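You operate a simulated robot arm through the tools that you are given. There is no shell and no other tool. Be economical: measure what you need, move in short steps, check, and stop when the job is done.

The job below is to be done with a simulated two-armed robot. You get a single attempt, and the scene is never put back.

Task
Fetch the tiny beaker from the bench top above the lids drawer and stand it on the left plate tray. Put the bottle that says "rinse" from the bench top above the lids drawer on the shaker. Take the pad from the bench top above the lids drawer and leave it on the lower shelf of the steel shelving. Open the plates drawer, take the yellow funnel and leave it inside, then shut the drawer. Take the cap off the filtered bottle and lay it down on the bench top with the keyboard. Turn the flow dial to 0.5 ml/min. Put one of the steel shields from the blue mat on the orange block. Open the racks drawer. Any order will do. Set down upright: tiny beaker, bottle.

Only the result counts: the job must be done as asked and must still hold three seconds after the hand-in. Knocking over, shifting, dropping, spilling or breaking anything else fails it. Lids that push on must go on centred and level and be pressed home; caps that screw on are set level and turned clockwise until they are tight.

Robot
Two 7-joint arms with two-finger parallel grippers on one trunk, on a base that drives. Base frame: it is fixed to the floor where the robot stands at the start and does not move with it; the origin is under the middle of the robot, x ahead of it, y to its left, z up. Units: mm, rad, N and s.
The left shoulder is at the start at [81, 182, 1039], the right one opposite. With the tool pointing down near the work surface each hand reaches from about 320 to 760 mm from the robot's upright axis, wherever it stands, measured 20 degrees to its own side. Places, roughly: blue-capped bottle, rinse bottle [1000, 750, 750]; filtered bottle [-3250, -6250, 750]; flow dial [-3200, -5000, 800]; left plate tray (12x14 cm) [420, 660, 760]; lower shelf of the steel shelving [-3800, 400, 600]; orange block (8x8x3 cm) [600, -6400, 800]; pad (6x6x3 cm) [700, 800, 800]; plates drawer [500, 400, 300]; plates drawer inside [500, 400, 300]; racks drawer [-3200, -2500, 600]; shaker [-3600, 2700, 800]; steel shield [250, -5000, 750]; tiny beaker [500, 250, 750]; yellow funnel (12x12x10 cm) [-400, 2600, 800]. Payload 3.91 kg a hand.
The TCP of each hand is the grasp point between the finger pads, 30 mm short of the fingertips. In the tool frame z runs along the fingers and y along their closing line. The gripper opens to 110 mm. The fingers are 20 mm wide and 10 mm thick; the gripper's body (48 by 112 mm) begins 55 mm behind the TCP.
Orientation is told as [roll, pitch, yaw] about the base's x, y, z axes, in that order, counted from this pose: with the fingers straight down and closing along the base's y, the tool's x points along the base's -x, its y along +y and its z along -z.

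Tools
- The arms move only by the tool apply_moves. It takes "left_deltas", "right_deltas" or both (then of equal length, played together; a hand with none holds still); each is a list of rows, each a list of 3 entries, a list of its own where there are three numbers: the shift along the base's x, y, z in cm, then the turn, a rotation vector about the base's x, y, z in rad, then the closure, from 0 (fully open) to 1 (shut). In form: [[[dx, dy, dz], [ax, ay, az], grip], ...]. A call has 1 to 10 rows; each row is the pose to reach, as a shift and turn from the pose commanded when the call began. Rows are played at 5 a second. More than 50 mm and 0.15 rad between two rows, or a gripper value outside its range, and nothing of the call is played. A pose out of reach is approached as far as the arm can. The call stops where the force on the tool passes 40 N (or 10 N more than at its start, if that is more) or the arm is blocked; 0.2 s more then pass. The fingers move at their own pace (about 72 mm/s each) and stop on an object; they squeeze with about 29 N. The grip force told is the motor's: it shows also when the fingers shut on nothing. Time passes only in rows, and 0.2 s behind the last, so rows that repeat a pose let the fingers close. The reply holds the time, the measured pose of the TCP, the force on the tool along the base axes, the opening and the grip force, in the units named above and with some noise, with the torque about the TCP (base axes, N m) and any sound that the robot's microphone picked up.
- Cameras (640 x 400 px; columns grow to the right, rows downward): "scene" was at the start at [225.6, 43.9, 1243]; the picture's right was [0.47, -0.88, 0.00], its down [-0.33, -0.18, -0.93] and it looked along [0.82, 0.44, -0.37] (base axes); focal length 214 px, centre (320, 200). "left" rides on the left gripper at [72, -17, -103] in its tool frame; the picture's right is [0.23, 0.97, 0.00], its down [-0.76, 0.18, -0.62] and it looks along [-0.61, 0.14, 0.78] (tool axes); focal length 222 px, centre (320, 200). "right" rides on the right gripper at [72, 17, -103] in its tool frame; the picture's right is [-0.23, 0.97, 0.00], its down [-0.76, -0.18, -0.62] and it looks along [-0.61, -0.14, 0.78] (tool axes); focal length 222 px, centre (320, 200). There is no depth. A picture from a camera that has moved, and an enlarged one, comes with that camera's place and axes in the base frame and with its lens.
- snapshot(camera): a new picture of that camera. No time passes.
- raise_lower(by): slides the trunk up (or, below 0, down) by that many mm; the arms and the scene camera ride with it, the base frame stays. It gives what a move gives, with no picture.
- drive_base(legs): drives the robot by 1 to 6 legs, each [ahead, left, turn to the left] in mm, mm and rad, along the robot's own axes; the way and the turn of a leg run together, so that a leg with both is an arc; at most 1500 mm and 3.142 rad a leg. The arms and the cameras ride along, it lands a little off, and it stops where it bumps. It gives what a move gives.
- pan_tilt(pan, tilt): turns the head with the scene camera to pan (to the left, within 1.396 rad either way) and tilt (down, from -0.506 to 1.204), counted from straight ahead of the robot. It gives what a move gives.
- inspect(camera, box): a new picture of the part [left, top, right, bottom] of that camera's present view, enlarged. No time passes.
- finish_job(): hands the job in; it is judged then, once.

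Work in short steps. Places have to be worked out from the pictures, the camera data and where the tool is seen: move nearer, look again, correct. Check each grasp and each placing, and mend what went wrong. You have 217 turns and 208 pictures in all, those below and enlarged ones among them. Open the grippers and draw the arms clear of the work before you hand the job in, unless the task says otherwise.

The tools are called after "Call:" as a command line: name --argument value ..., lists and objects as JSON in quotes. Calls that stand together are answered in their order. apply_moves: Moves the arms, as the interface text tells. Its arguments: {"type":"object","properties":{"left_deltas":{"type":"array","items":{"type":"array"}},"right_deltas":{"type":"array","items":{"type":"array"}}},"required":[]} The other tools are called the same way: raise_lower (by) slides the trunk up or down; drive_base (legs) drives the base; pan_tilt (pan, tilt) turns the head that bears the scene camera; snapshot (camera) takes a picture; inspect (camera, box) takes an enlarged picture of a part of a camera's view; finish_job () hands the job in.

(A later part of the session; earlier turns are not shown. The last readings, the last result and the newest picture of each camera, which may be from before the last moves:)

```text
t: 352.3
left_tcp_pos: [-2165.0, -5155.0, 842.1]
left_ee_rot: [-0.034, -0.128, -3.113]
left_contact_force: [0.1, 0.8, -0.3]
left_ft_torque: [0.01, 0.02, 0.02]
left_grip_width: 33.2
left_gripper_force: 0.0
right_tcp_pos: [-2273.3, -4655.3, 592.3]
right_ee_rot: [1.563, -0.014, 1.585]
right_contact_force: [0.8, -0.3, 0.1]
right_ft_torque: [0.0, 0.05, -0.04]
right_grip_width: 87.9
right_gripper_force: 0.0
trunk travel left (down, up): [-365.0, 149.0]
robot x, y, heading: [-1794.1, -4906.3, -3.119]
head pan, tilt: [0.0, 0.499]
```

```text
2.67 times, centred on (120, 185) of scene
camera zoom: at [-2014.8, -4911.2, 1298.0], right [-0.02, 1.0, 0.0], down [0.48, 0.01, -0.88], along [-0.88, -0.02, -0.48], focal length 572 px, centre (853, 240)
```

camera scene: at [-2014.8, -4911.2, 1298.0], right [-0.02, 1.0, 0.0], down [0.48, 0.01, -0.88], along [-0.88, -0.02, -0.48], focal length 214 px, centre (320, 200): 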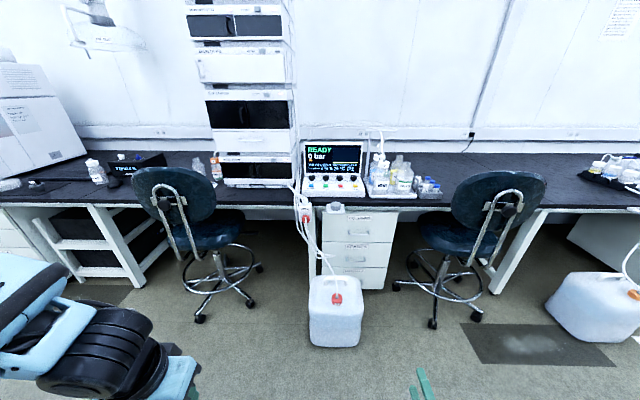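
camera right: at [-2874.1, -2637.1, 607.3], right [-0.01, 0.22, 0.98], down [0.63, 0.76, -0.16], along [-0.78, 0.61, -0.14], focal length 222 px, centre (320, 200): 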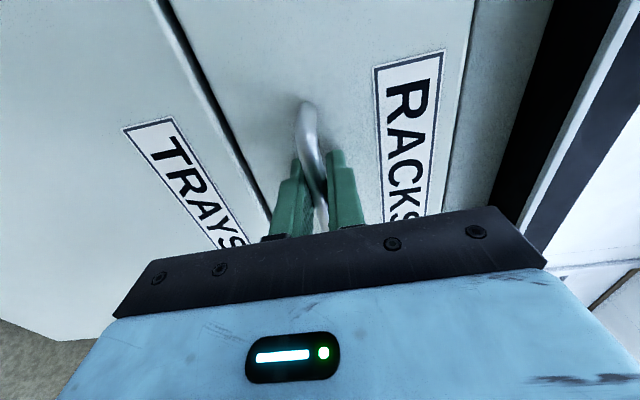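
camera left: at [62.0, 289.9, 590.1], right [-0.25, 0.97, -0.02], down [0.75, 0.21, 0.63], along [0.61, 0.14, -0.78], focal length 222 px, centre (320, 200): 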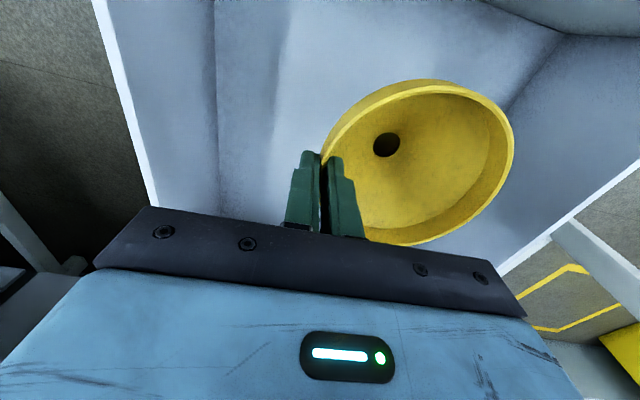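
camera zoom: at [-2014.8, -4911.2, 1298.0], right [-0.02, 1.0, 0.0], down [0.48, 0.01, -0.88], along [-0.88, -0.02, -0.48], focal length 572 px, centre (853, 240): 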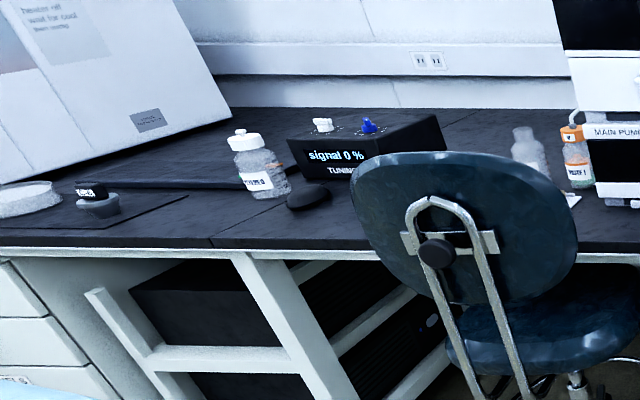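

The FLOW dial is the leftmost knob of the pump console at about (−3137,−4981,830), reading 1.0 now. I raise trunk and right hand, then drive closer between the chairs (keeping clear of the jug).

Call:
raise_lower --by 140

Call:
apply_moves --right_deltas '[[[0, 0, 4.5], [0, 0, 0], 0.6], [[0, 0, 9], [0, 0, 0], 0.6], [[0, 0, 13.5], [0, 0, 0], 0.6], [[0, 0, 18], [0, 0, 0], 0.6], [[0, 0, 22.5], [0, 0, 0], 0.6]]'

Call:
drive_base --legs '[[0, 0, -0.022], [520, 255, 0]]'

Call:
pan_tilt --pan -0.2 --tilt 0.55

Call:
snapshot --camera "scene"

```text
t: 353.9
left_tcp_pos: [-2165.0, -5154.6, 981.0]
left_ee_rot: [-0.034, -0.126, -3.112]
left_contact_force: [0.2, -0.7, 0.2]
left_ft_torque: [0.0, 0.05, 0.0]
left_grip_width: 33.1
left_gripper_force: 0.0
right_tcp_pos: [-2270.6, -4656.0, 729.4]
right_ee_rot: [1.561, -0.014, 1.584]
right_contact_force: [0.0, 1.1, 0.3]
right_ft_torque: [0.03, 0.02, 0.0]
right_grip_width: 88.0
right_gripper_force: 0.2
trunk travel left (down, up): [-505.0, 9.0]
robot x, y, heading: [-1792.7, -4906.4, -3.123]
head pan, tilt: [0.0, 0.499]
```

```text
t: 355.1
left_tcp_pos: [-2165.1, -5153.9, 982.9]
left_ee_rot: [-0.033, -0.129, -3.112]
left_contact_force: [-0.1, 0.3, -0.4]
left_ft_torque: [0.0, 0.01, -0.03]
left_grip_width: 33.0
left_gripper_force: 0.1
right_tcp_pos: [-2270.3, -4657.0, 956.5]
right_ee_rot: [1.559, -0.013, 1.585]
right_contact_force: [0.3, 0.4, -0.8]
right_ft_torque: [0.0, 0.02, 0.02]
right_grip_width: 44.0
right_gripper_force: 0.1
trunk travel left (down, up): [-505.0, 9.0]
robot x, y, heading: [-1797.6, -4906.5, -3.123]
head pan, tilt: [0.0, 0.499]
```

```text
t: 358.8
left_tcp_pos: [-2686.1, -5403.3, 982.9]
left_ee_rot: [-0.034, -0.13, -3.138]
left_contact_force: [-0.5, 0.3, -0.5]
left_ft_torque: [0.02, 0.01, 0.04]
left_grip_width: 33.0
left_gripper_force: 0.1
right_tcp_pos: [-2779.7, -4900.7, 956.2]
right_ee_rot: [1.564, -0.014, 1.563]
right_contact_force: [-0.5, 0.5, 0.4]
right_ft_torque: [0.0, 0.01, -0.02]
right_grip_width: 44.2
right_gripper_force: 0.1
trunk travel left (down, up): [-505.0, 9.0]
robot x, y, heading: [-2311.6, -5164.6, 3.144]
head pan, tilt: [0.0, 0.499]
```

```text
t: 359.5
left_tcp_pos: [-2685.9, -5401.3, 981.7]
left_ee_rot: [-0.033, -0.129, -3.137]
left_contact_force: [-0.4, -0.5, 0.7]
left_ft_torque: [-0.02, 0.01, 0.03]
left_grip_width: 33.3
left_gripper_force: 0.1
right_tcp_pos: [-2779.3, -4900.7, 955.1]
right_ee_rot: [1.563, -0.014, 1.561]
right_contact_force: [-0.7, 0.1, -0.7]
right_ft_torque: [0.01, -0.03, 0.0]
right_grip_width: 44.2
right_gripper_force: 0.2
trunk travel left (down, up): [-505.0, 9.0]
robot x, y, heading: [-2307.0, -5161.1, 3.139]
head pan, tilt: [-0.201, 0.55]
```

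```text
70 pictures are left
camera scene: at [-2422.9, -5144.4, 1457.1], right [0.2, 0.98, 0.0], down [0.51, -0.1, -0.85], along [-0.84, 0.17, -0.52], focal length 214 px, centre (320, 200)
```

scene: 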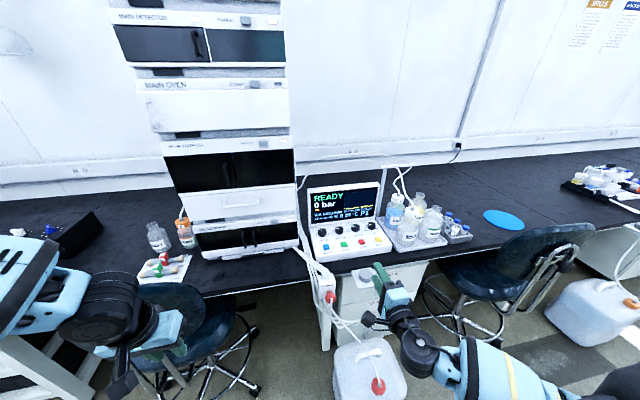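

Call:
inspect --camera "scene" --box '[300, 205, 400, 265]'

Call:
snapshot --camera "right"

```text
6.40 times, centred on (350, 235) of scene
camera zoom: at [-2422.9, -5144.4, 1457.1], right [0.2, 0.98, 0.0], down [0.51, -0.1, -0.85], along [-0.84, 0.17, -0.52], focal length 1373 px, centre (128, -24)
```

zoom: 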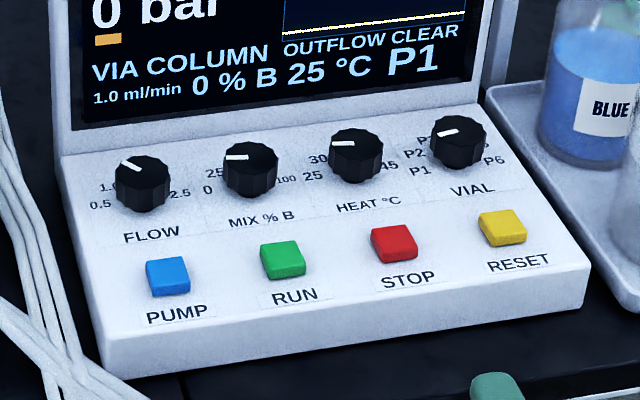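

```text
68 pictures are left
camera right: at [-2676.6, -4975.6, 973.3], right [-0.01, 0.21, 0.98], down [0.63, 0.76, -0.16], along [-0.78, 0.62, -0.14], focal length 222 px, centre (320, 200)
```

right: 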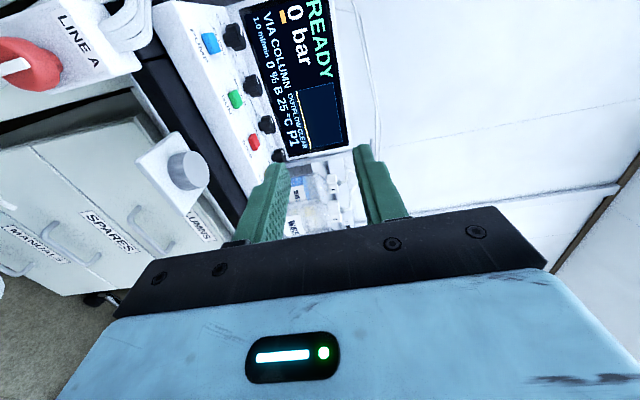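

The dial scale runs 0.5 at left (−90°), 1.0 upper-left, so it needs 45° anticlockwise; the panel is almost level, so I'll grip the knob from above. I turn the right tool back to pointing down and lift the left hand clear of the chair.

Call:
apply_moves --right_deltas '[[[0, 0, 0.5], [0.08, -0.08, 0.08], 0.6], [[0, 0, 1], [0.16, -0.16, 0.16], 0.6], [[0, 0, 1.5], [0.24, -0.24, 0.24], 0.6], [[0, 0, 2], [0.32, -0.32, 0.32], 0.6], [[0, 0, 2.5], [0.4, -0.4, 0.4], 0.6], [[0, 0, 3], [0.48, -0.48, 0.48], 0.6], [[0, 0, 3.5], [0.56, -0.56, 0.56], 0.6], [[0, 0, 4], [0.64, -0.64, 0.64], 0.6]]' --left_deltas '[[[0, 0, 1.5], [0, 0, 0], 0.7], [[0, 0, 3], [0, 0, 0], 0.7], [[0, 0, 4.5], [0, 0, 0], 0.7], [[0, 0, 6], [0, 0, 0], 0.7], [[0, 0, 7.5], [0, 0, 0], 0.7], [[0, 0, 9], [0, 0, 0], 0.7], [[0, 0, 10.5], [0, 0, 0], 0.7], [[0, 0, 12], [0, 0, 0], 0.7]]'

Call:
apply_moves --right_deltas '[[[0, 0, 0], [0.08, -0.08, 0.08], 0.6], [[0, 0, 0], [0.16, -0.16, 0.16], 0.6], [[0, 0, 0], [0.24, -0.24, 0.24], 0.6], [[0, 0, 0], [0.32, -0.32, 0.32], 0.6], [[0, 0, 0], [0.4, -0.4, 0.4], 0.6], [[0, 0, 0], [0.48, -0.48, 0.48], 0.6], [[0, 0, 0], [0.53, -0.53, 0.53], 0.6], [[0, 0, 0], [0.569, -0.569, 0.569], 0.6]]'

Call:
raise_lower --by -80

Call:
drive_base --legs '[[200, 0, 0]]'

Call:
snapshot --camera "right"

```text
t: 361.3
left_tcp_pos: [-2685.0, -5402.9, 1103.7]
left_ee_rot: [-0.032, -0.13, -3.137]
left_contact_force: [0.0, -0.7, 0.2]
left_ft_torque: [-0.02, 0.06, -0.01]
left_grip_width: 32.9
left_gripper_force: 0.0
right_tcp_pos: [-2844.5, -4893.2, 917.1]
right_ee_rot: [0.785, -0.335, 2.412]
right_contact_force: [-0.3, -0.2, -0.8]
right_ft_torque: [-0.01, -0.01, 0.0]
right_grip_width: 44.0
right_gripper_force: 0.2
right hand out of reach, approached as far as the arm can: row 6, 7, 8
trunk travel left (down, up): [-505.0, 9.0]
robot x, y, heading: [-2313.4, -5163.2, 3.138]
head pan, tilt: [-0.201, 0.55]
```

```text
t: 363.1
left_tcp_pos: [-2686.0, -5402.7, 1102.1]
left_ee_rot: [-0.034, -0.129, -3.137]
left_contact_force: [0.1, 0.4, 0.9]
left_ft_torque: [-0.02, 0.02, -0.01]
left_grip_width: 33.0
left_gripper_force: 0.1
right_tcp_pos: [-2844.0, -4895.2, 917.6]
right_ee_rot: [0.051, 0.005, 3.14]
right_contact_force: [-0.4, 0.5, 0.6]
right_ft_torque: [-0.01, -0.05, 0.02]
right_grip_width: 44.1
right_gripper_force: 0.0
right hand out of reach, approached as far as the arm can: row 1, 2
trunk travel left (down, up): [-505.0, 9.0]
robot x, y, heading: [-2309.1, -5160.8, 3.138]
head pan, tilt: [-0.201, 0.55]
```

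```text
t: 364.3
left_tcp_pos: [-2685.4, -5402.3, 1023.6]
left_ee_rot: [-0.035, -0.131, -3.136]
left_contact_force: [0.4, 0.3, -0.3]
left_ft_torque: [-0.02, 0.0, 0.02]
left_grip_width: 33.3
left_gripper_force: 0.0
right_tcp_pos: [-2843.8, -4893.8, 839.3]
right_ee_rot: [0.051, -0.001, 3.141]
right_contact_force: [0.3, 0.3, 0.0]
right_ft_torque: [0.02, -0.03, 0.04]
right_grip_width: 43.8
right_gripper_force: 0.1
trunk travel left (down, up): [-425.0, 89.0]
robot x, y, heading: [-2313.0, -5164.6, 3.145]
head pan, tilt: [-0.201, 0.55]
```

```text
t: 365.7
left_tcp_pos: [-2847.5, -5402.5, 1020.1]
left_ee_rot: [-0.033, -0.125, -3.135]
left_contact_force: [-0.9, -1.1, -0.6]
left_ft_torque: [0.01, -0.06, -0.03]
left_grip_width: 32.9
left_gripper_force: 0.1
right_tcp_pos: [-3005.5, -4894.3, 836.1]
right_ee_rot: [0.053, 0.006, -3.141]
right_contact_force: [-0.7, -0.5, 0.3]
right_ft_torque: [0.01, -0.05, 0.0]
right_grip_width: 43.9
right_gripper_force: 0.0
trunk travel left (down, up): [-425.0, 89.0]
robot x, y, heading: [-2468.2, -5160.5, -3.137]
head pan, tilt: [-0.201, 0.55]
stopped in leg 1: the robot was blocked; the commanded pose is now the measured one
```

```text
67 pictures are left
camera right: at [-2933.2, -4906.5, 940.9], right [-0.23, -0.97, 0.05], down [-0.77, 0.21, 0.61], along [-0.6, 0.1, -0.79], focal length 222 px, centre (320, 200)
```

right: 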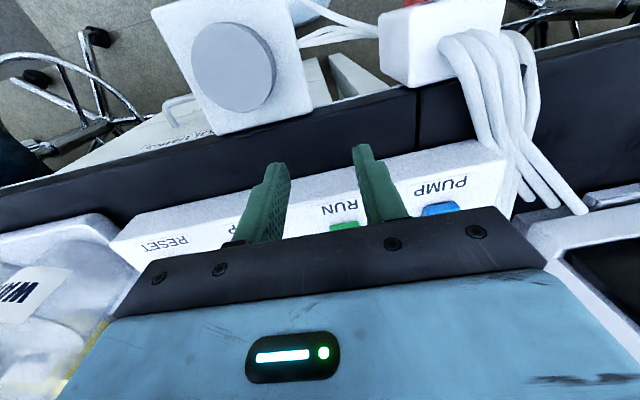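

The drive was blocked after 160 mm. I look around to see by what.

Call:
pan_tilt --pan -0.2 --tilt 0.9

Call:
snapshot --camera "scene"

```text
t: 366.5
left_tcp_pos: [-2844.0, -5402.6, 1023.4]
left_ee_rot: [-0.034, -0.13, -3.136]
left_contact_force: [0.3, -0.3, -0.9]
left_ft_torque: [-0.02, -0.01, -0.02]
left_grip_width: 32.8
left_gripper_force: 0.0
right_tcp_pos: [-3002.5, -4894.3, 838.2]
right_ee_rot: [0.052, 0.002, -3.14]
right_contact_force: [0.2, -0.4, 0.0]
right_ft_torque: [-0.02, 0.02, -0.01]
right_grip_width: 43.9
right_gripper_force: 0.0
trunk travel left (down, up): [-425.0, 89.0]
robot x, y, heading: [-2465.7, -5162.3, -3.138]
head pan, tilt: [-0.201, 0.901]
```

```text
66 pictures are left
camera scene: at [-2645.6, -5147.3, 1332.4], right [0.2, 0.98, 0.0], down [0.77, -0.16, -0.62], along [-0.61, 0.12, -0.78], focal length 214 px, centre (320, 200)
```

scene: 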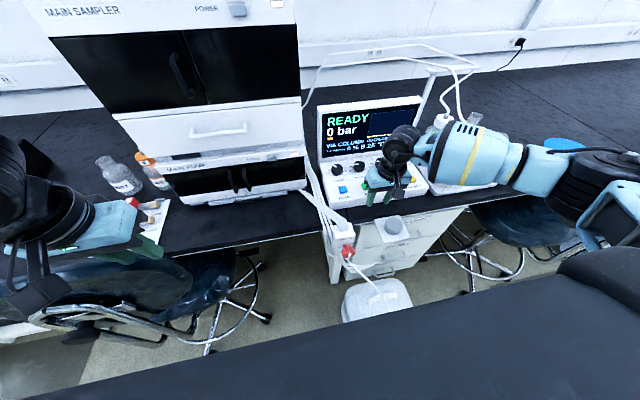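

Most likely the base met the jug's corner. I back off 60 mm, raise and retract the left hand away from the chair back, shift 150 mm to the left (away from the jug) and come forward again.

Call:
drive_base --legs '[[-60, 0, 0]]'

Call:
apply_moves --left_deltas '[[[2, 0, 3], [0, 0, 0], 0.7], [[4, 0, 6], [0, 0, 0], 0.7], [[6, 0, 9], [0, 0, 0], 0.7], [[6, 1, 12], [0, 0, 0], 0.7]]' --right_deltas '[[[0, 0, 2], [0, 0, 0], 0.6], [[0, 0, 4], [0, 0, 0], 0.6], [[0, 0, 6], [0, 0, 0], 0.6], [[0, 0, 8], [0, 0, 0], 0.6]]'

Call:
drive_base --legs '[[0, 150, 0], [80, 0, 0]]'

Call:
snapshot --camera "scene"

```text
t: 367.5
left_tcp_pos: [-2786.4, -5402.9, 1023.1]
left_ee_rot: [-0.032, -0.131, -3.132]
left_contact_force: [0.0, 0.0, -0.6]
left_ft_torque: [0.03, 0.01, -0.03]
left_grip_width: 33.0
left_gripper_force: 0.0
right_tcp_pos: [-2943.2, -4895.0, 838.5]
right_ee_rot: [0.052, 0.002, -3.14]
right_contact_force: [0.2, 0.2, 0.6]
right_ft_torque: [0.01, 0.02, -0.02]
right_grip_width: 44.1
right_gripper_force: 0.0
trunk travel left (down, up): [-425.0, 89.0]
robot x, y, heading: [-2408.9, -5164.3, -3.145]
head pan, tilt: [-0.201, 0.901]
```

```text
t: 368.5
left_tcp_pos: [-2724.8, -5394.3, 1141.2]
left_ee_rot: [-0.032, -0.129, -3.135]
left_contact_force: [-0.3, 0.4, 0.3]
left_ft_torque: [-0.02, 0.0, 0.02]
left_grip_width: 33.1
left_gripper_force: 0.2
right_tcp_pos: [-2944.8, -4893.6, 917.4]
right_ee_rot: [0.052, 0.005, -3.139]
right_contact_force: [0.9, 0.6, 0.2]
right_ft_torque: [-0.01, 0.01, 0.0]
right_grip_width: 44.0
right_gripper_force: 0.0
trunk travel left (down, up): [-425.0, 89.0]
robot x, y, heading: [-2412.9, -5164.7, -3.141]
head pan, tilt: [-0.201, 0.901]
```

```text
t: 371.1
left_tcp_pos: [-2805.9, -5545.1, 1141.6]
left_ee_rot: [-0.033, -0.129, -3.133]
left_contact_force: [0.0, 0.7, 0.3]
left_ft_torque: [-0.03, -0.01, 0.02]
left_grip_width: 33.2
left_gripper_force: 0.0
right_tcp_pos: [-3025.0, -5044.4, 917.6]
right_ee_rot: [0.052, 0.002, -3.138]
right_contact_force: [0.2, -0.7, -0.6]
right_ft_torque: [0.01, -0.02, 0.04]
right_grip_width: 44.0
right_gripper_force: 0.0
trunk travel left (down, up): [-425.0, 89.0]
robot x, y, heading: [-2490.7, -5311.4, -3.142]
head pan, tilt: [-0.201, 0.901]
```

```text
65 pictures are left
camera scene: at [-2668.2, -5296.6, 1332.3], right [0.2, 0.98, 0.0], down [0.77, -0.15, -0.62], along [-0.61, 0.12, -0.78], focal length 214 px, centre (320, 200)
```

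scene: 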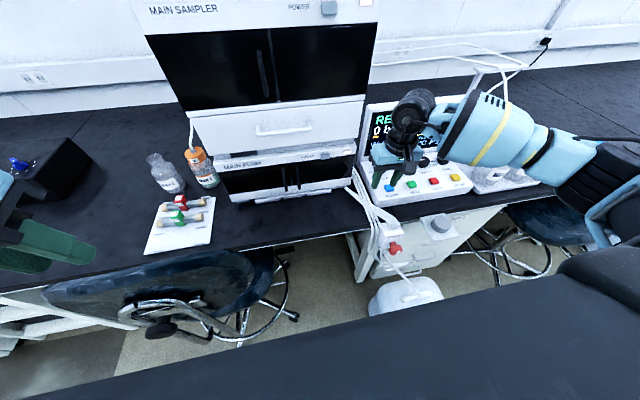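

I bring the right hand above the PUMP button area at (−3100,−4990,915) and look through its camera.

Call:
apply_moves --right_deltas '[[[-2.5, 1.8, 0], [0, 0, 0], 0.5], [[-5, 3.6, 0], [0, 0, 0], 0.4], [[-7.5, 5.4, 0], [0, 0, 0], 0.4]]'

Call:
snapshot --camera "right"

Call:
inspect --camera "scene" --box '[330, 80, 530, 230]'

```text
t: 371.9
left_tcp_pos: [-2805.0, -5544.6, 1141.7]
left_ee_rot: [-0.033, -0.132, -3.132]
left_contact_force: [-0.2, 0.1, 0.1]
left_ft_torque: [-0.04, 0.01, 0.01]
left_grip_width: 33.1
left_gripper_force: 0.1
right_tcp_pos: [-3099.8, -4992.3, 917.0]
right_ee_rot: [0.052, 0.004, -3.137]
right_contact_force: [0.2, -0.2, 1.1]
right_ft_torque: [0.02, 0.0, 0.0]
right_grip_width: 65.7
right_gripper_force: 0.0
trunk travel left (down, up): [-425.0, 89.0]
robot x, y, heading: [-2491.8, -5310.5, -3.138]
head pan, tilt: [-0.201, 0.901]
```

```text
64 pictures are left
camera right: at [-3028.0, -5004.0, 1021.1], right [-0.22, -0.97, 0.05], down [-0.76, 0.21, 0.61], along [-0.6, 0.1, -0.79], focal length 222 px, centre (320, 200)
```

right: 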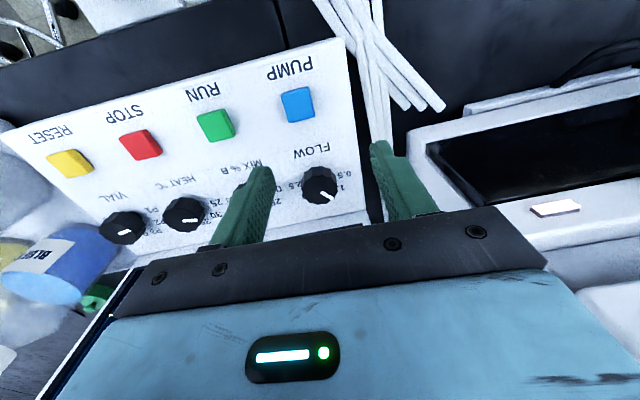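

```text
2.67 times, centred on (430, 155) of scene
camera zoom: at [-2667.9, -5296.6, 1332.3], right [0.2, 0.98, 0.0], down [0.77, -0.15, -0.62], along [-0.61, 0.12, -0.78], focal length 572 px, centre (27, 320)
```

zoom: 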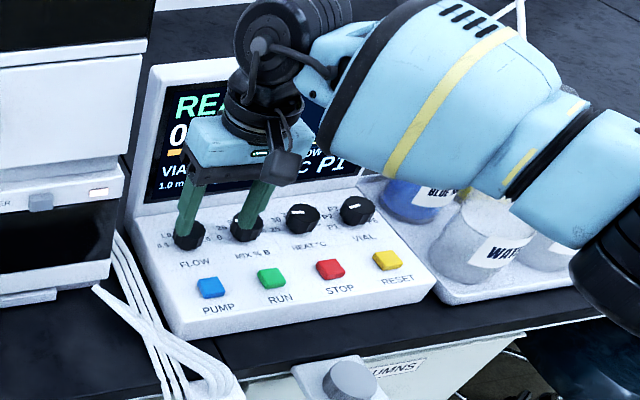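

The FLOW knob's top is at about (−3168,−4982,810). I tilt the tool slightly to the panel's slope, pre-turn it by −0.39 rad, and go to just above the knob.

Call:
apply_moves --right_deltas '[[[-1.5, 0.2, 0], [0, 0.06, -0.12], 0.45], [[-3.5, 0.5, -0.5], [0, 0.12, -0.24], 0.45], [[-5.5, 0.8, -1.5], [0, 0.2, -0.36], 0.45], [[-6.8, 1, -3.5], [0, 0.2, -0.39], 0.45]]'

Call:
snapshot --camera "right"

Call:
inspect --camera "scene" --box '[330, 80, 530, 230]'

```text
t: 372.9
left_tcp_pos: [-2805.9, -5544.6, 1140.5]
left_ee_rot: [-0.032, -0.129, -3.135]
left_contact_force: [-0.1, -0.5, 0.2]
left_ft_torque: [0.01, -0.02, -0.02]
left_grip_width: 32.6
left_gripper_force: 0.1
right_tcp_pos: [-3169.5, -4980.0, 881.0]
right_ee_rot: [0.089, -0.192, 2.749]
right_contact_force: [0.1, 1.2, 0.2]
right_ft_torque: [0.01, -0.02, -0.01]
right_grip_width: 60.4
right_gripper_force: 0.0
trunk travel left (down, up): [-425.0, 89.0]
robot x, y, heading: [-2494.0, -5310.7, -3.138]
head pan, tilt: [-0.201, 0.901]
```

```text
62 pictures are left
camera right: at [-3087.0, -5022.6, 970.3], right [-0.56, -0.82, 0.13], down [-0.49, 0.46, 0.74], along [-0.66, 0.35, -0.66], focal length 222 px, centre (320, 200)
```

right: 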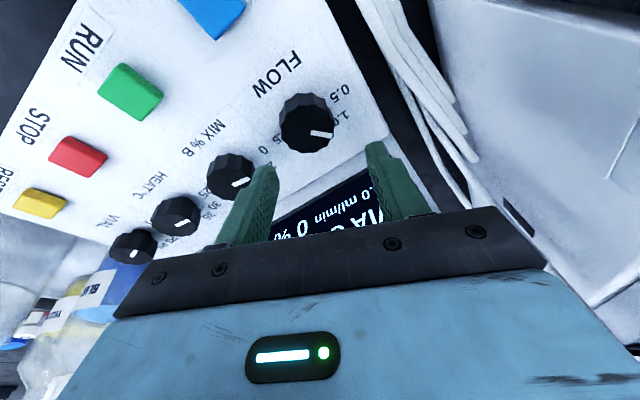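

```text
2.67 times, centred on (430, 155) of scene
camera zoom: at [-2668.4, -5296.7, 1332.2], right [0.2, 0.98, 0.0], down [0.77, -0.15, -0.62], along [-0.61, 0.12, -0.78], focal length 572 px, centre (27, 320)
```

zoom: 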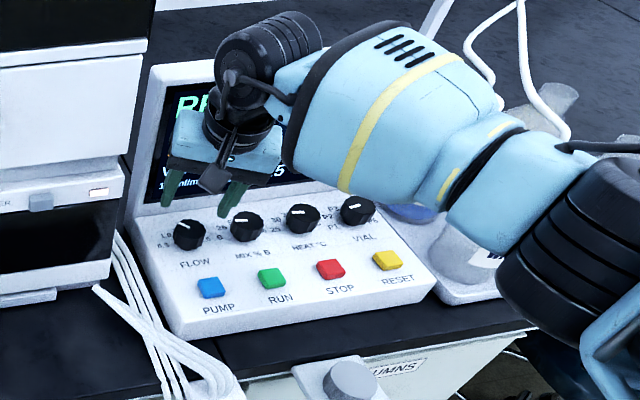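

The knob is directly below (−3169,−4982). I go down halfway and check the forearm's clearance to the bottles.

Call:
apply_moves --right_deltas '[[[0.1, -0.1, -1.5], [0, 0, 0], 0.45], [[0.2, -0.2, -3.2], [0, 0, 0], 0.45]]'

Call:
snapshot --camera "scene"

Call:
snapshot --camera "right"

```text
t: 373.5
left_tcp_pos: [-2804.8, -5545.2, 1140.8]
left_ee_rot: [-0.034, -0.131, -3.134]
left_contact_force: [-0.1, 0.3, 0.5]
left_ft_torque: [-0.03, 0.0, -0.01]
left_grip_width: 33.2
left_gripper_force: 0.1
right_tcp_pos: [-3166.8, -4982.6, 847.3]
right_ee_rot: [0.09, -0.191, 2.75]
right_contact_force: [0.3, -0.7, -0.2]
right_ft_torque: [0.02, 0.02, 0.01]
right_grip_width: 60.3
right_gripper_force: 0.0
trunk travel left (down, up): [-425.0, 89.0]
robot x, y, heading: [-2488.0, -5313.9, -3.142]
head pan, tilt: [-0.201, 0.901]
```

```text
60 pictures are left
camera scene: at [-2667.8, -5296.4, 1332.3], right [0.2, 0.98, 0.0], down [0.77, -0.15, -0.62], along [-0.61, 0.12, -0.78], focal length 214 px, centre (320, 200)
```

scene: 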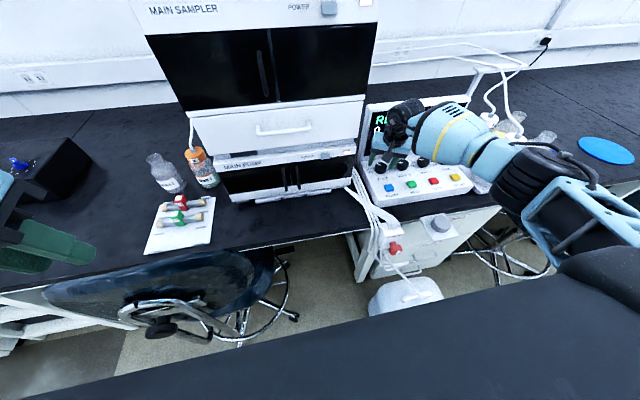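

```text
59 pictures are left
camera right: at [-3084.4, -5024.2, 937.7], right [-0.56, -0.82, 0.13], down [-0.5, 0.46, 0.74], along [-0.66, 0.35, -0.66], focal length 222 px, centre (320, 200)
```

right: 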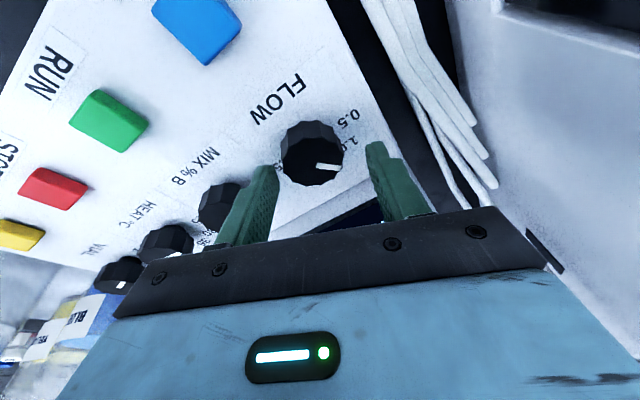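

Well centred. I lower 25 mm and close on the knob.

Call:
apply_moves --right_deltas '[[[0, 0, -1.3], [0, 0, 0], 0.45], [[0, 0.1, -2.5], [0, 0, 0], 0.45], [[0, 0.1, -2.5], [0, 0, 0], 0.7], [[0, 0.1, -2.5], [0, 0, 0], 1], [[0, 0.1, -2.5], [0, 0, 0], 1]]'

Call:
snapshot --camera "right"

```text
t: 374.3
left_tcp_pos: [-2802.6, -5545.2, 1140.5]
left_ee_rot: [-0.037, -0.132, -3.133]
left_contact_force: [0.3, 0.0, -0.9]
left_ft_torque: [0.0, 0.0, -0.02]
left_grip_width: 33.1
left_gripper_force: 0.1
right_tcp_pos: [-3166.8, -4978.3, 835.2]
right_ee_rot: [0.095, -0.206, 2.741]
right_contact_force: [7.8, -2.9, 22.2]
right_ft_torque: [0.54, -0.6, -0.27]
right_grip_width: 43.7
right_gripper_force: 11.1
trunk travel left (down, up): [-425.0, 89.0]
robot x, y, heading: [-2489.6, -5311.7, -3.145]
head pan, tilt: [-0.201, 0.901]
stopped in row 3 (right hand): the force on the tool passed its limit at 45 N (the readings are from after the stop); the commanded pose is now the measured one
```

```text
58 pictures are left
camera right: at [-3083.9, -5021.0, 921.9], right [-0.56, -0.82, 0.14], down [-0.48, 0.46, 0.75], along [-0.67, 0.35, -0.65], focal length 222 px, centre (320, 200)
```

right: 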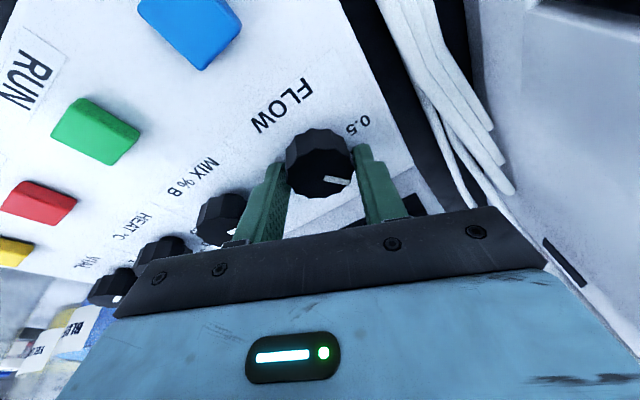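

The fingertips touched the panel; the knob lies between them. I rise 4 mm and close fully.

Call:
apply_moves --right_deltas '[[[0, 0, 0.4], [0, 0, 0], 0.7], [[0, 0, 0.4], [0, 0, 0], 0.9], [[0, 0, 0.4], [0, 0, 0], 1], [[0, 0, 0.4], [0, 0, 0], 1]]'

```text
t: 375.3
left_tcp_pos: [-2805.0, -5546.7, 1140.4]
left_ee_rot: [-0.033, -0.13, -3.134]
left_contact_force: [-0.3, -0.4, -0.7]
left_ft_torque: [0.01, -0.01, -0.01]
left_grip_width: 33.0
left_gripper_force: 0.0
right_tcp_pos: [-3168.0, -4978.0, 834.5]
right_ee_rot: [0.092, -0.2, 2.747]
right_contact_force: [-4.7, -13.1, 8.4]
right_ft_torque: [0.72, 0.58, -0.06]
right_grip_width: 40.9
right_gripper_force: 44.9
trunk travel left (down, up): [-425.0, 89.0]
robot x, y, heading: [-2488.2, -5310.0, -3.14]
head pan, tilt: [-0.201, 0.901]
```

Gripped at 41 mm. I turn 45° anticlockwise about the knob axis.

Call:
apply_moves --right_deltas '[[[0, -0.1, 0], [0.025, 0, 0.128], 1], [[0, -0.2, 0], [0.05, 0, 0.256], 1], [[0, -0.3, 0], [0.075, 0, 0.384], 1], [[0, -0.3, 0], [0.1, 0, 0.512], 1], [[0, -0.3, 0], [0.125, 0, 0.64], 1], [[0, -0.3, 0], [0.15, 0, 0.77], 1]]'

Call:
snapshot --camera "right"

Call:
inspect --camera "scene" --box '[350, 90, 450, 210]'

```text
t: 376.7
left_tcp_pos: [-2805.0, -5547.5, 1141.3]
left_ee_rot: [-0.035, -0.129, -3.133]
left_contact_force: [0.1, 0.5, 0.3]
left_ft_torque: [0.02, 0.02, -0.03]
left_grip_width: 33.3
left_gripper_force: 0.1
right_tcp_pos: [-3167.4, -4982.0, 833.0]
right_ee_rot: [-0.021, -0.212, -2.936]
right_contact_force: [-9.6, -22.4, 4.9]
right_ft_torque: [-1.37, 0.51, -0.1]
right_grip_width: 39.5
right_gripper_force: 45.6
right hand out of reach, approached as far as the arm can: row 5, 6
trunk travel left (down, up): [-425.0, 89.0]
robot x, y, heading: [-2491.0, -5309.4, -3.138]
head pan, tilt: [-0.201, 0.901]
```

```text
57 pictures are left
camera right: at [-3072.9, -4983.9, 918.9], right [-0.02, -1.0, 0.03], down [-0.63, 0.03, 0.77], along [-0.77, 0.0, -0.63], focal length 222 px, centre (320, 200)
```

right: 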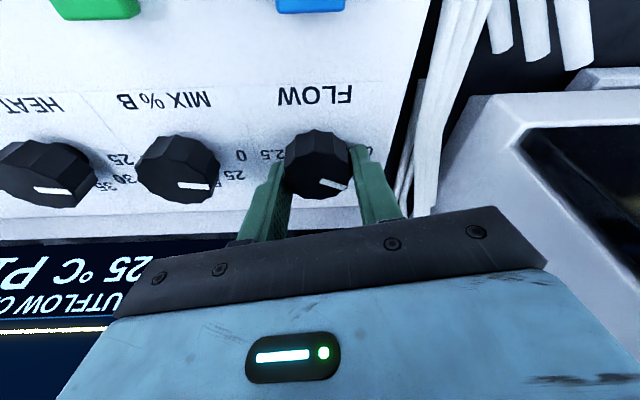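

```text
3.33 times, centred on (400, 150) of scene
camera zoom: at [-2667.8, -5298.8, 1332.3], right [0.2, 0.98, 0.0], down [0.77, -0.15, -0.62], along [-0.61, 0.12, -0.78], focal length 715 px, centre (53, 367)
```

zoom: 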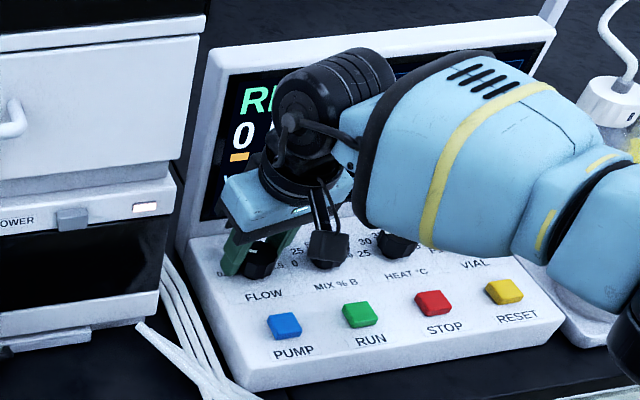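

The wrist reached its limit after 0.6 rad; the pointer is still about 12° short (compare MIX at its stop). I release, turn back 0.35 rad, re-grip and turn again.

Call:
apply_moves --right_deltas '[[[0, 0, 0], [0, 0, 0], 0.7], [[0, 0, 0], [0, 0, 0], 0.5], [[0, 0, 0.3], [0, 0, 0], 0.45], [[0, 0, 0.3], [-0.02, 0, -0.12], 0.45], [[0, 0, 0.3], [-0.045, 0, -0.24], 0.45], [[0, 0, 0.2], [-0.065, 0, -0.35], 0.45], [[0, 0, 0.1], [-0.065, 0, -0.35], 0.7], [[0, 0, 0.1], [-0.065, 0, -0.35], 1], [[0, 0, 0.1], [-0.065, 0, -0.35], 1]]'

Call:
apply_moves --right_deltas '[[[0, 0, 0], [0.02, 0, 0.08], 1], [[0, 0, 0], [0.03, 0, 0.16], 1], [[0, 0, 0], [0.045, 0, 0.22], 1]]'

Call:
snapshot --camera "right"

```text
t: 378.7
left_tcp_pos: [-2804.7, -5543.7, 1141.3]
left_ee_rot: [-0.035, -0.132, -3.132]
left_contact_force: [-0.7, 0.1, 0.4]
left_ft_torque: [0.01, 0.02, -0.01]
left_grip_width: 33.1
left_gripper_force: 0.0
right_tcp_pos: [-3167.1, -4981.3, 834.5]
right_ee_rot: [0.044, -0.211, 2.983]
right_contact_force: [-1.4, -11.1, 2.0]
right_ft_torque: [0.25, -0.34, -0.02]
right_grip_width: 40.5
right_gripper_force: 45.1
trunk travel left (down, up): [-425.0, 89.0]
robot x, y, heading: [-2488.4, -5311.2, -3.14]
head pan, tilt: [-0.201, 0.901]
```

```text
t: 379.5
left_tcp_pos: [-2805.1, -5545.9, 1140.1]
left_ee_rot: [-0.035, -0.131, -3.132]
left_contact_force: [0.0, 0.1, 0.1]
left_ft_torque: [0.03, 0.03, 0.01]
left_grip_width: 33.3
left_gripper_force: 0.1
right_tcp_pos: [-3168.1, -4981.4, 833.6]
right_ee_rot: [-0.003, -0.217, -3.069]
right_contact_force: [-9.1, -17.8, 3.4]
right_ft_torque: [-0.84, 0.72, -0.28]
right_grip_width: 38.5
right_gripper_force: 45.3
trunk travel left (down, up): [-425.0, 89.0]
robot x, y, heading: [-2486.9, -5311.6, -3.14]
head pan, tilt: [-0.201, 0.901]
```

```text
55 pictures are left
camera right: at [-3073.4, -4993.7, 920.3], right [-0.15, -0.99, 0.05], down [-0.62, 0.13, 0.77], along [-0.77, 0.09, -0.63], focal length 222 px, centre (320, 200)
```

right: 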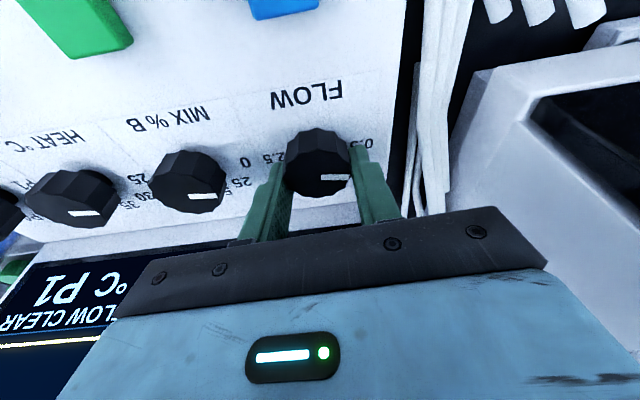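

The pointer now lies parallel to MIX's stop position. I release, lift the hand straight up, and read the display.

Call:
apply_moves --right_deltas '[[[0, 0, 0], [0, 0, 0], 0.7], [[0, 0, 0], [0, 0, 0], 0.45], [[0.3, 0, 1.5], [0, 0, 0], 0.45], [[1, 0, 5], [0, 0, 0], 0.45], [[3, 0, 9], [0, 0, 0], 0.45], [[7.5, 0, 10], [0, 0, 0], 0.45], [[12, 0, 10], [0, 0, 0], 0.45], [[16, 0, 10], [0, 0, 0], 0.45]]'

Call:
inspect --camera "scene" --box '[350, 90, 450, 210]'

Call:
snapshot --camera "right"

```text
t: 381.3
left_tcp_pos: [-2805.3, -5543.5, 1141.5]
left_ee_rot: [-0.034, -0.13, -3.134]
left_contact_force: [-0.5, -0.7, -0.4]
left_ft_torque: [0.0, 0.02, 0.01]
left_grip_width: 33.1
left_gripper_force: 0.1
right_tcp_pos: [-3004.4, -4979.3, 935.5]
right_ee_rot: [-0.006, -0.215, -3.073]
right_contact_force: [0.8, -0.9, -0.3]
right_ft_torque: [0.03, 0.02, 0.02]
right_grip_width: 60.7
right_gripper_force: 0.0
trunk travel left (down, up): [-425.0, 89.0]
robot x, y, heading: [-2490.3, -5309.0, -3.135]
head pan, tilt: [-0.201, 0.901]
```

```text
3.33 times, centred on (400, 150) of scene
camera zoom: at [-2666.4, -5295.9, 1332.5], right [0.2, 0.98, 0.0], down [0.77, -0.15, -0.62], along [-0.61, 0.12, -0.78], focal length 715 px, centre (53, 367)
```

zoom: 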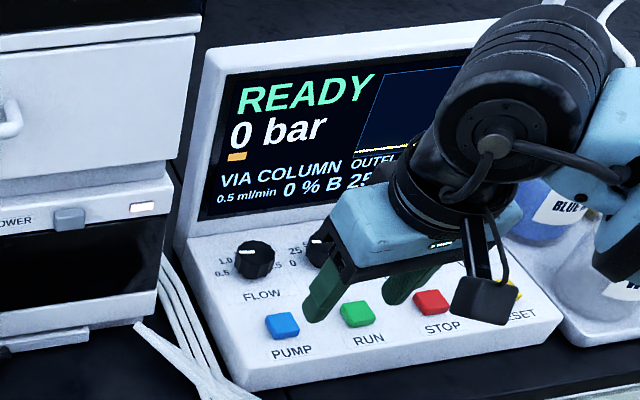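

```text
53 pictures are left
camera right: at [-2910.0, -4990.7, 1020.9], right [-0.16, -0.99, 0.04], down [-0.62, 0.13, 0.77], along [-0.77, 0.09, -0.63], focal length 222 px, centre (320, 200)
```

right: 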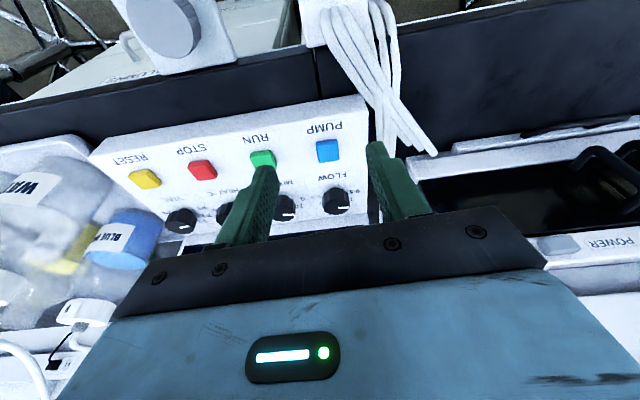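

The display reads 0.5 ml/min. Next the filtered bottle at about (−3240,−6340). I back off and drive there.

Call:
drive_base --legs '[[-500, 0, 0], [0, 1000, 0]]'

Call:
pan_tilt --pan 0.0 --tilt 0.45

Call:
snapshot --camera "scene"

```text
t: 392.9
left_tcp_pos: [-2327.7, -6537.9, 1141.5]
left_ee_rot: [-0.034, -0.132, 3.126]
left_contact_force: [0.5, -0.3, -0.7]
left_ft_torque: [0.02, 0.0, 0.0]
left_grip_width: 33.0
left_gripper_force: 0.1
right_tcp_pos: [-2514.6, -5968.7, 934.4]
right_ee_rot: [-0.003, -0.212, -3.097]
right_contact_force: [-0.5, 0.5, -0.2]
right_ft_torque: [0.02, -0.02, 0.03]
right_grip_width: 60.6
right_gripper_force: 0.0
trunk travel left (down, up): [-425.0, 89.0]
robot x, y, heading: [-2010.6, -6312.9, 3.122]
head pan, tilt: [-0.201, 0.901]
```

```text
t: 393.8
left_tcp_pos: [-2328.5, -6537.4, 1141.6]
left_ee_rot: [-0.035, -0.13, 3.124]
left_contact_force: [0.5, -0.3, 0.1]
left_ft_torque: [-0.01, 0.0, -0.01]
left_grip_width: 33.1
left_gripper_force: 0.0
right_tcp_pos: [-2515.0, -5968.7, 934.3]
right_ee_rot: [-0.002, -0.213, -3.097]
right_contact_force: [-0.6, -0.8, -1.0]
right_ft_torque: [-0.01, -0.01, -0.01]
right_grip_width: 60.6
right_gripper_force: 0.1
trunk travel left (down, up): [-425.0, 89.0]
robot x, y, heading: [-2008.9, -6311.3, 3.121]
head pan, tilt: [0.0, 0.45]
```

```text
52 pictures are left
camera scene: at [-2202.6, -6308.3, 1370.6], right [0.02, 1.0, 0.0], down [0.44, -0.01, -0.9], along [-0.9, 0.02, -0.44], focal length 214 px, centre (320, 200)
```

scene: 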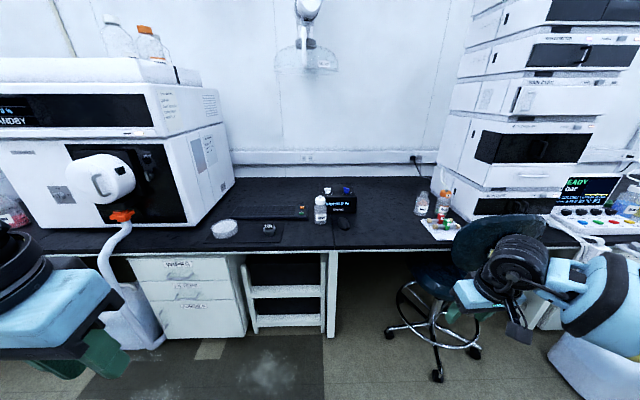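

Call:
inspect --camera "scene" --box '[190, 165, 370, 270]'

```text
3.56 times, centred on (280, 218) of scene
camera zoom: at [-2202.6, -6308.3, 1370.6], right [0.02, 1.0, 0.0], down [0.44, -0.01, -0.9], along [-0.9, 0.02, -0.44], focal length 763 px, centre (462, 138)
```

zoom: 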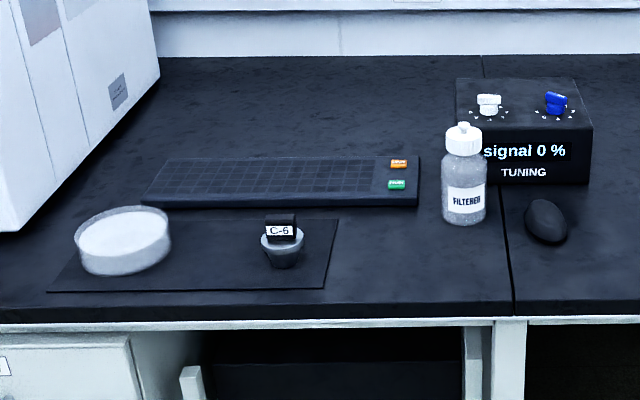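

The FILTERED bottle (≈68 mm wide, 158 tall) stands at about (−3183,−6282) on the same bench section as the keyboard. I drive up so that both hands reach it.

Call:
drive_base --legs '[[0, 0, 0.02], [590, 20, 0]]'

Call:
pan_tilt --pan 0.0 --tilt 0.75

Call:
snapshot --camera "scene"

```text
t: 397.5
left_tcp_pos: [-2906.6, -6560.8, 1142.3]
left_ee_rot: [-0.034, -0.131, -3.142]
left_contact_force: [-0.2, 0.4, -0.3]
left_ft_torque: [0.02, -0.01, -0.01]
left_grip_width: 32.9
left_gripper_force: 0.0
right_tcp_pos: [-3103.2, -5995.7, 933.5]
right_ee_rot: [-0.002, -0.212, -3.081]
right_contact_force: [-0.4, 1.6, -0.8]
right_ft_torque: [0.01, -0.02, 0.01]
right_grip_width: 60.4
right_gripper_force: 0.1
trunk travel left (down, up): [-425.0, 89.0]
robot x, y, heading: [-2592.1, -6329.7, 3.14]
head pan, tilt: [0.0, 0.45]
```

```text
t: 398.3
left_tcp_pos: [-2907.0, -6561.3, 1141.5]
left_ee_rot: [-0.033, -0.13, -3.141]
left_contact_force: [0.0, 0.1, 0.4]
left_ft_torque: [0.0, 0.02, 0.02]
left_grip_width: 32.9
left_gripper_force: 0.0
right_tcp_pos: [-3103.4, -5994.8, 933.8]
right_ee_rot: [-0.004, -0.213, -3.081]
right_contact_force: [-0.1, 0.4, 0.6]
right_ft_torque: [0.04, -0.01, -0.03]
right_grip_width: 60.3
right_gripper_force: 0.1
trunk travel left (down, up): [-425.0, 89.0]
robot x, y, heading: [-2589.6, -6332.1, 3.137]
head pan, tilt: [0.0, 0.75]
```

```text
50 pictures are left
camera scene: at [-2776.3, -6329.2, 1344.3], right [0.01, 1.0, 0.0], down [0.68, 0.0, -0.73], along [-0.73, 0.0, -0.68], focal length 214 px, centre (320, 200)
```

scene: 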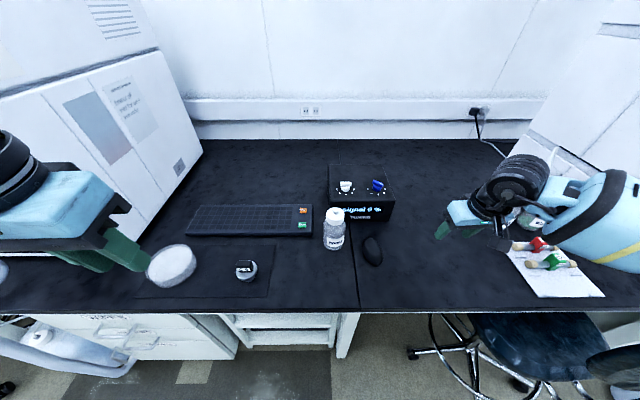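

The bottle axis is at about (−3189,−6285), cap top ≈ z 912. I bring the left hand in front of it, pointing forward-down (32° below level) and slightly inward.

Call:
apply_moves --left_deltas '[[[-2, 2.5, -3], [0.0132, 0.0873, -0.028], 0.5], [[-3.9, 5, -6], [0.0265, 0.1746, -0.0561], 0.3], [[-5.8, 7.5, -9], [0.0397, 0.2619, -0.0841], 0.1], [[-7.7, 10, -12], [0.053, 0.3492, -0.1121], 0], [[-9.7, 12.5, -15], [0.0662, 0.4365, -0.1402], 0], [[-11.6, 15, -18], [0.0794, 0.5237, -0.1682], 0], [[-13.6, 17.5, -21], [0.0927, 0.611, -0.1962], 0], [[-15.5, 20, -24], [0.1059, 0.6983, -0.2242], 0], [[-17.5, 22.5, -27], [0.1192, 0.7856, -0.2523], 0], [[-19.4, 24.9, -30], [0.1324, 0.8729, -0.2803], 0]]'

Call:
snapshot --camera "left"

Call:
snapshot --camera "scene"

```text
t: 400.5
left_tcp_pos: [-3093.7, -6414.6, 901.2]
left_ee_rot: [-0.038, -1.013, 2.843]
left_contact_force: [0.1, -0.6, 0.0]
left_ft_torque: [-0.01, 0.03, 0.01]
left_grip_width: 110.0
left_gripper_force: 0.1
left hand out of reach, approached as far as the arm can: row 7, 8, 9, 10
right_tcp_pos: [-3103.2, -5994.8, 934.1]
right_ee_rot: [-0.002, -0.211, -3.081]
right_contact_force: [-0.1, 0.2, -0.5]
right_ft_torque: [0.01, 0.02, 0.0]
right_grip_width: 60.6
right_gripper_force: 0.0
trunk travel left (down, up): [-425.0, 89.0]
robot x, y, heading: [-2593.5, -6331.7, 3.139]
head pan, tilt: [0.0, 0.75]
```

```text
49 pictures are left
camera left: at [-2971.1, -6438.7, 893.4], right [-0.2, -0.96, -0.21], down [0.05, -0.23, 0.97], along [-0.98, 0.18, 0.1], focal length 222 px, centre (320, 200)
```

left: 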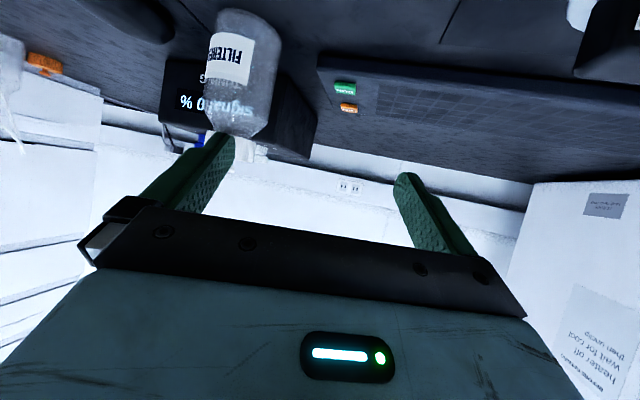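

```text
48 pictures are left
camera scene: at [-2776.5, -6329.3, 1344.2], right [0.01, 1.0, 0.0], down [0.68, 0.0, -0.73], along [-0.73, 0.0, -0.68], focal length 214 px, centre (320, 200)
```

scene: 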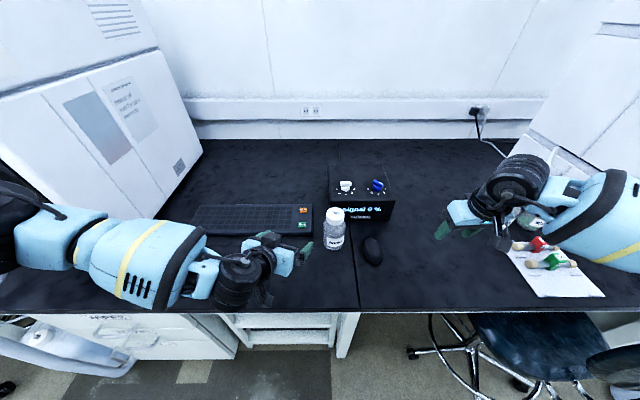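

Orientation is right; I go on to (−3100,−6312,832).

Call:
apply_moves --left_deltas '[[[0, 2.5, -2.5], [0, 0, 0], 0], [[0, 5, -5], [0, 0, 0], 0], [[0, 7.7, -7], [0, 0, 0], 0], [[-0.5, 10.2, -7], [0, 0, 0], 0]]'

Call:
snapshot --camera "left"

```text
t: 401.5
left_tcp_pos: [-3096.1, -6423.5, 888.0]
left_ee_rot: [-0.037, -1.011, 2.841]
left_contact_force: [-0.2, 0.4, 0.6]
left_ft_torque: [-0.03, 0.01, -0.02]
left_grip_width: 110.3
left_gripper_force: 0.0
left hand out of reach, approached as far as the arm can: row 1, 2, 3, 4
right_tcp_pos: [-3103.3, -5994.4, 934.9]
right_ee_rot: [-0.004, -0.214, -3.08]
right_contact_force: [-0.1, 0.4, 0.9]
right_ft_torque: [0.01, 0.01, 0.03]
right_grip_width: 60.7
right_gripper_force: 0.1
trunk travel left (down, up): [-425.0, 89.0]
robot x, y, heading: [-2589.2, -6333.4, 3.139]
head pan, tilt: [0.0, 0.75]
```

```text
47 pictures are left
camera left: at [-2969.7, -6446.4, 879.7], right [-0.2, -0.96, -0.21], down [0.05, -0.23, 0.97], along [-0.98, 0.18, 0.1], focal length 222 px, centre (320, 200)
```

left: 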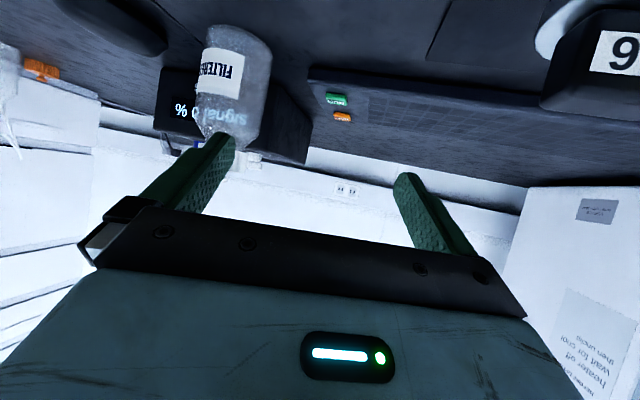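

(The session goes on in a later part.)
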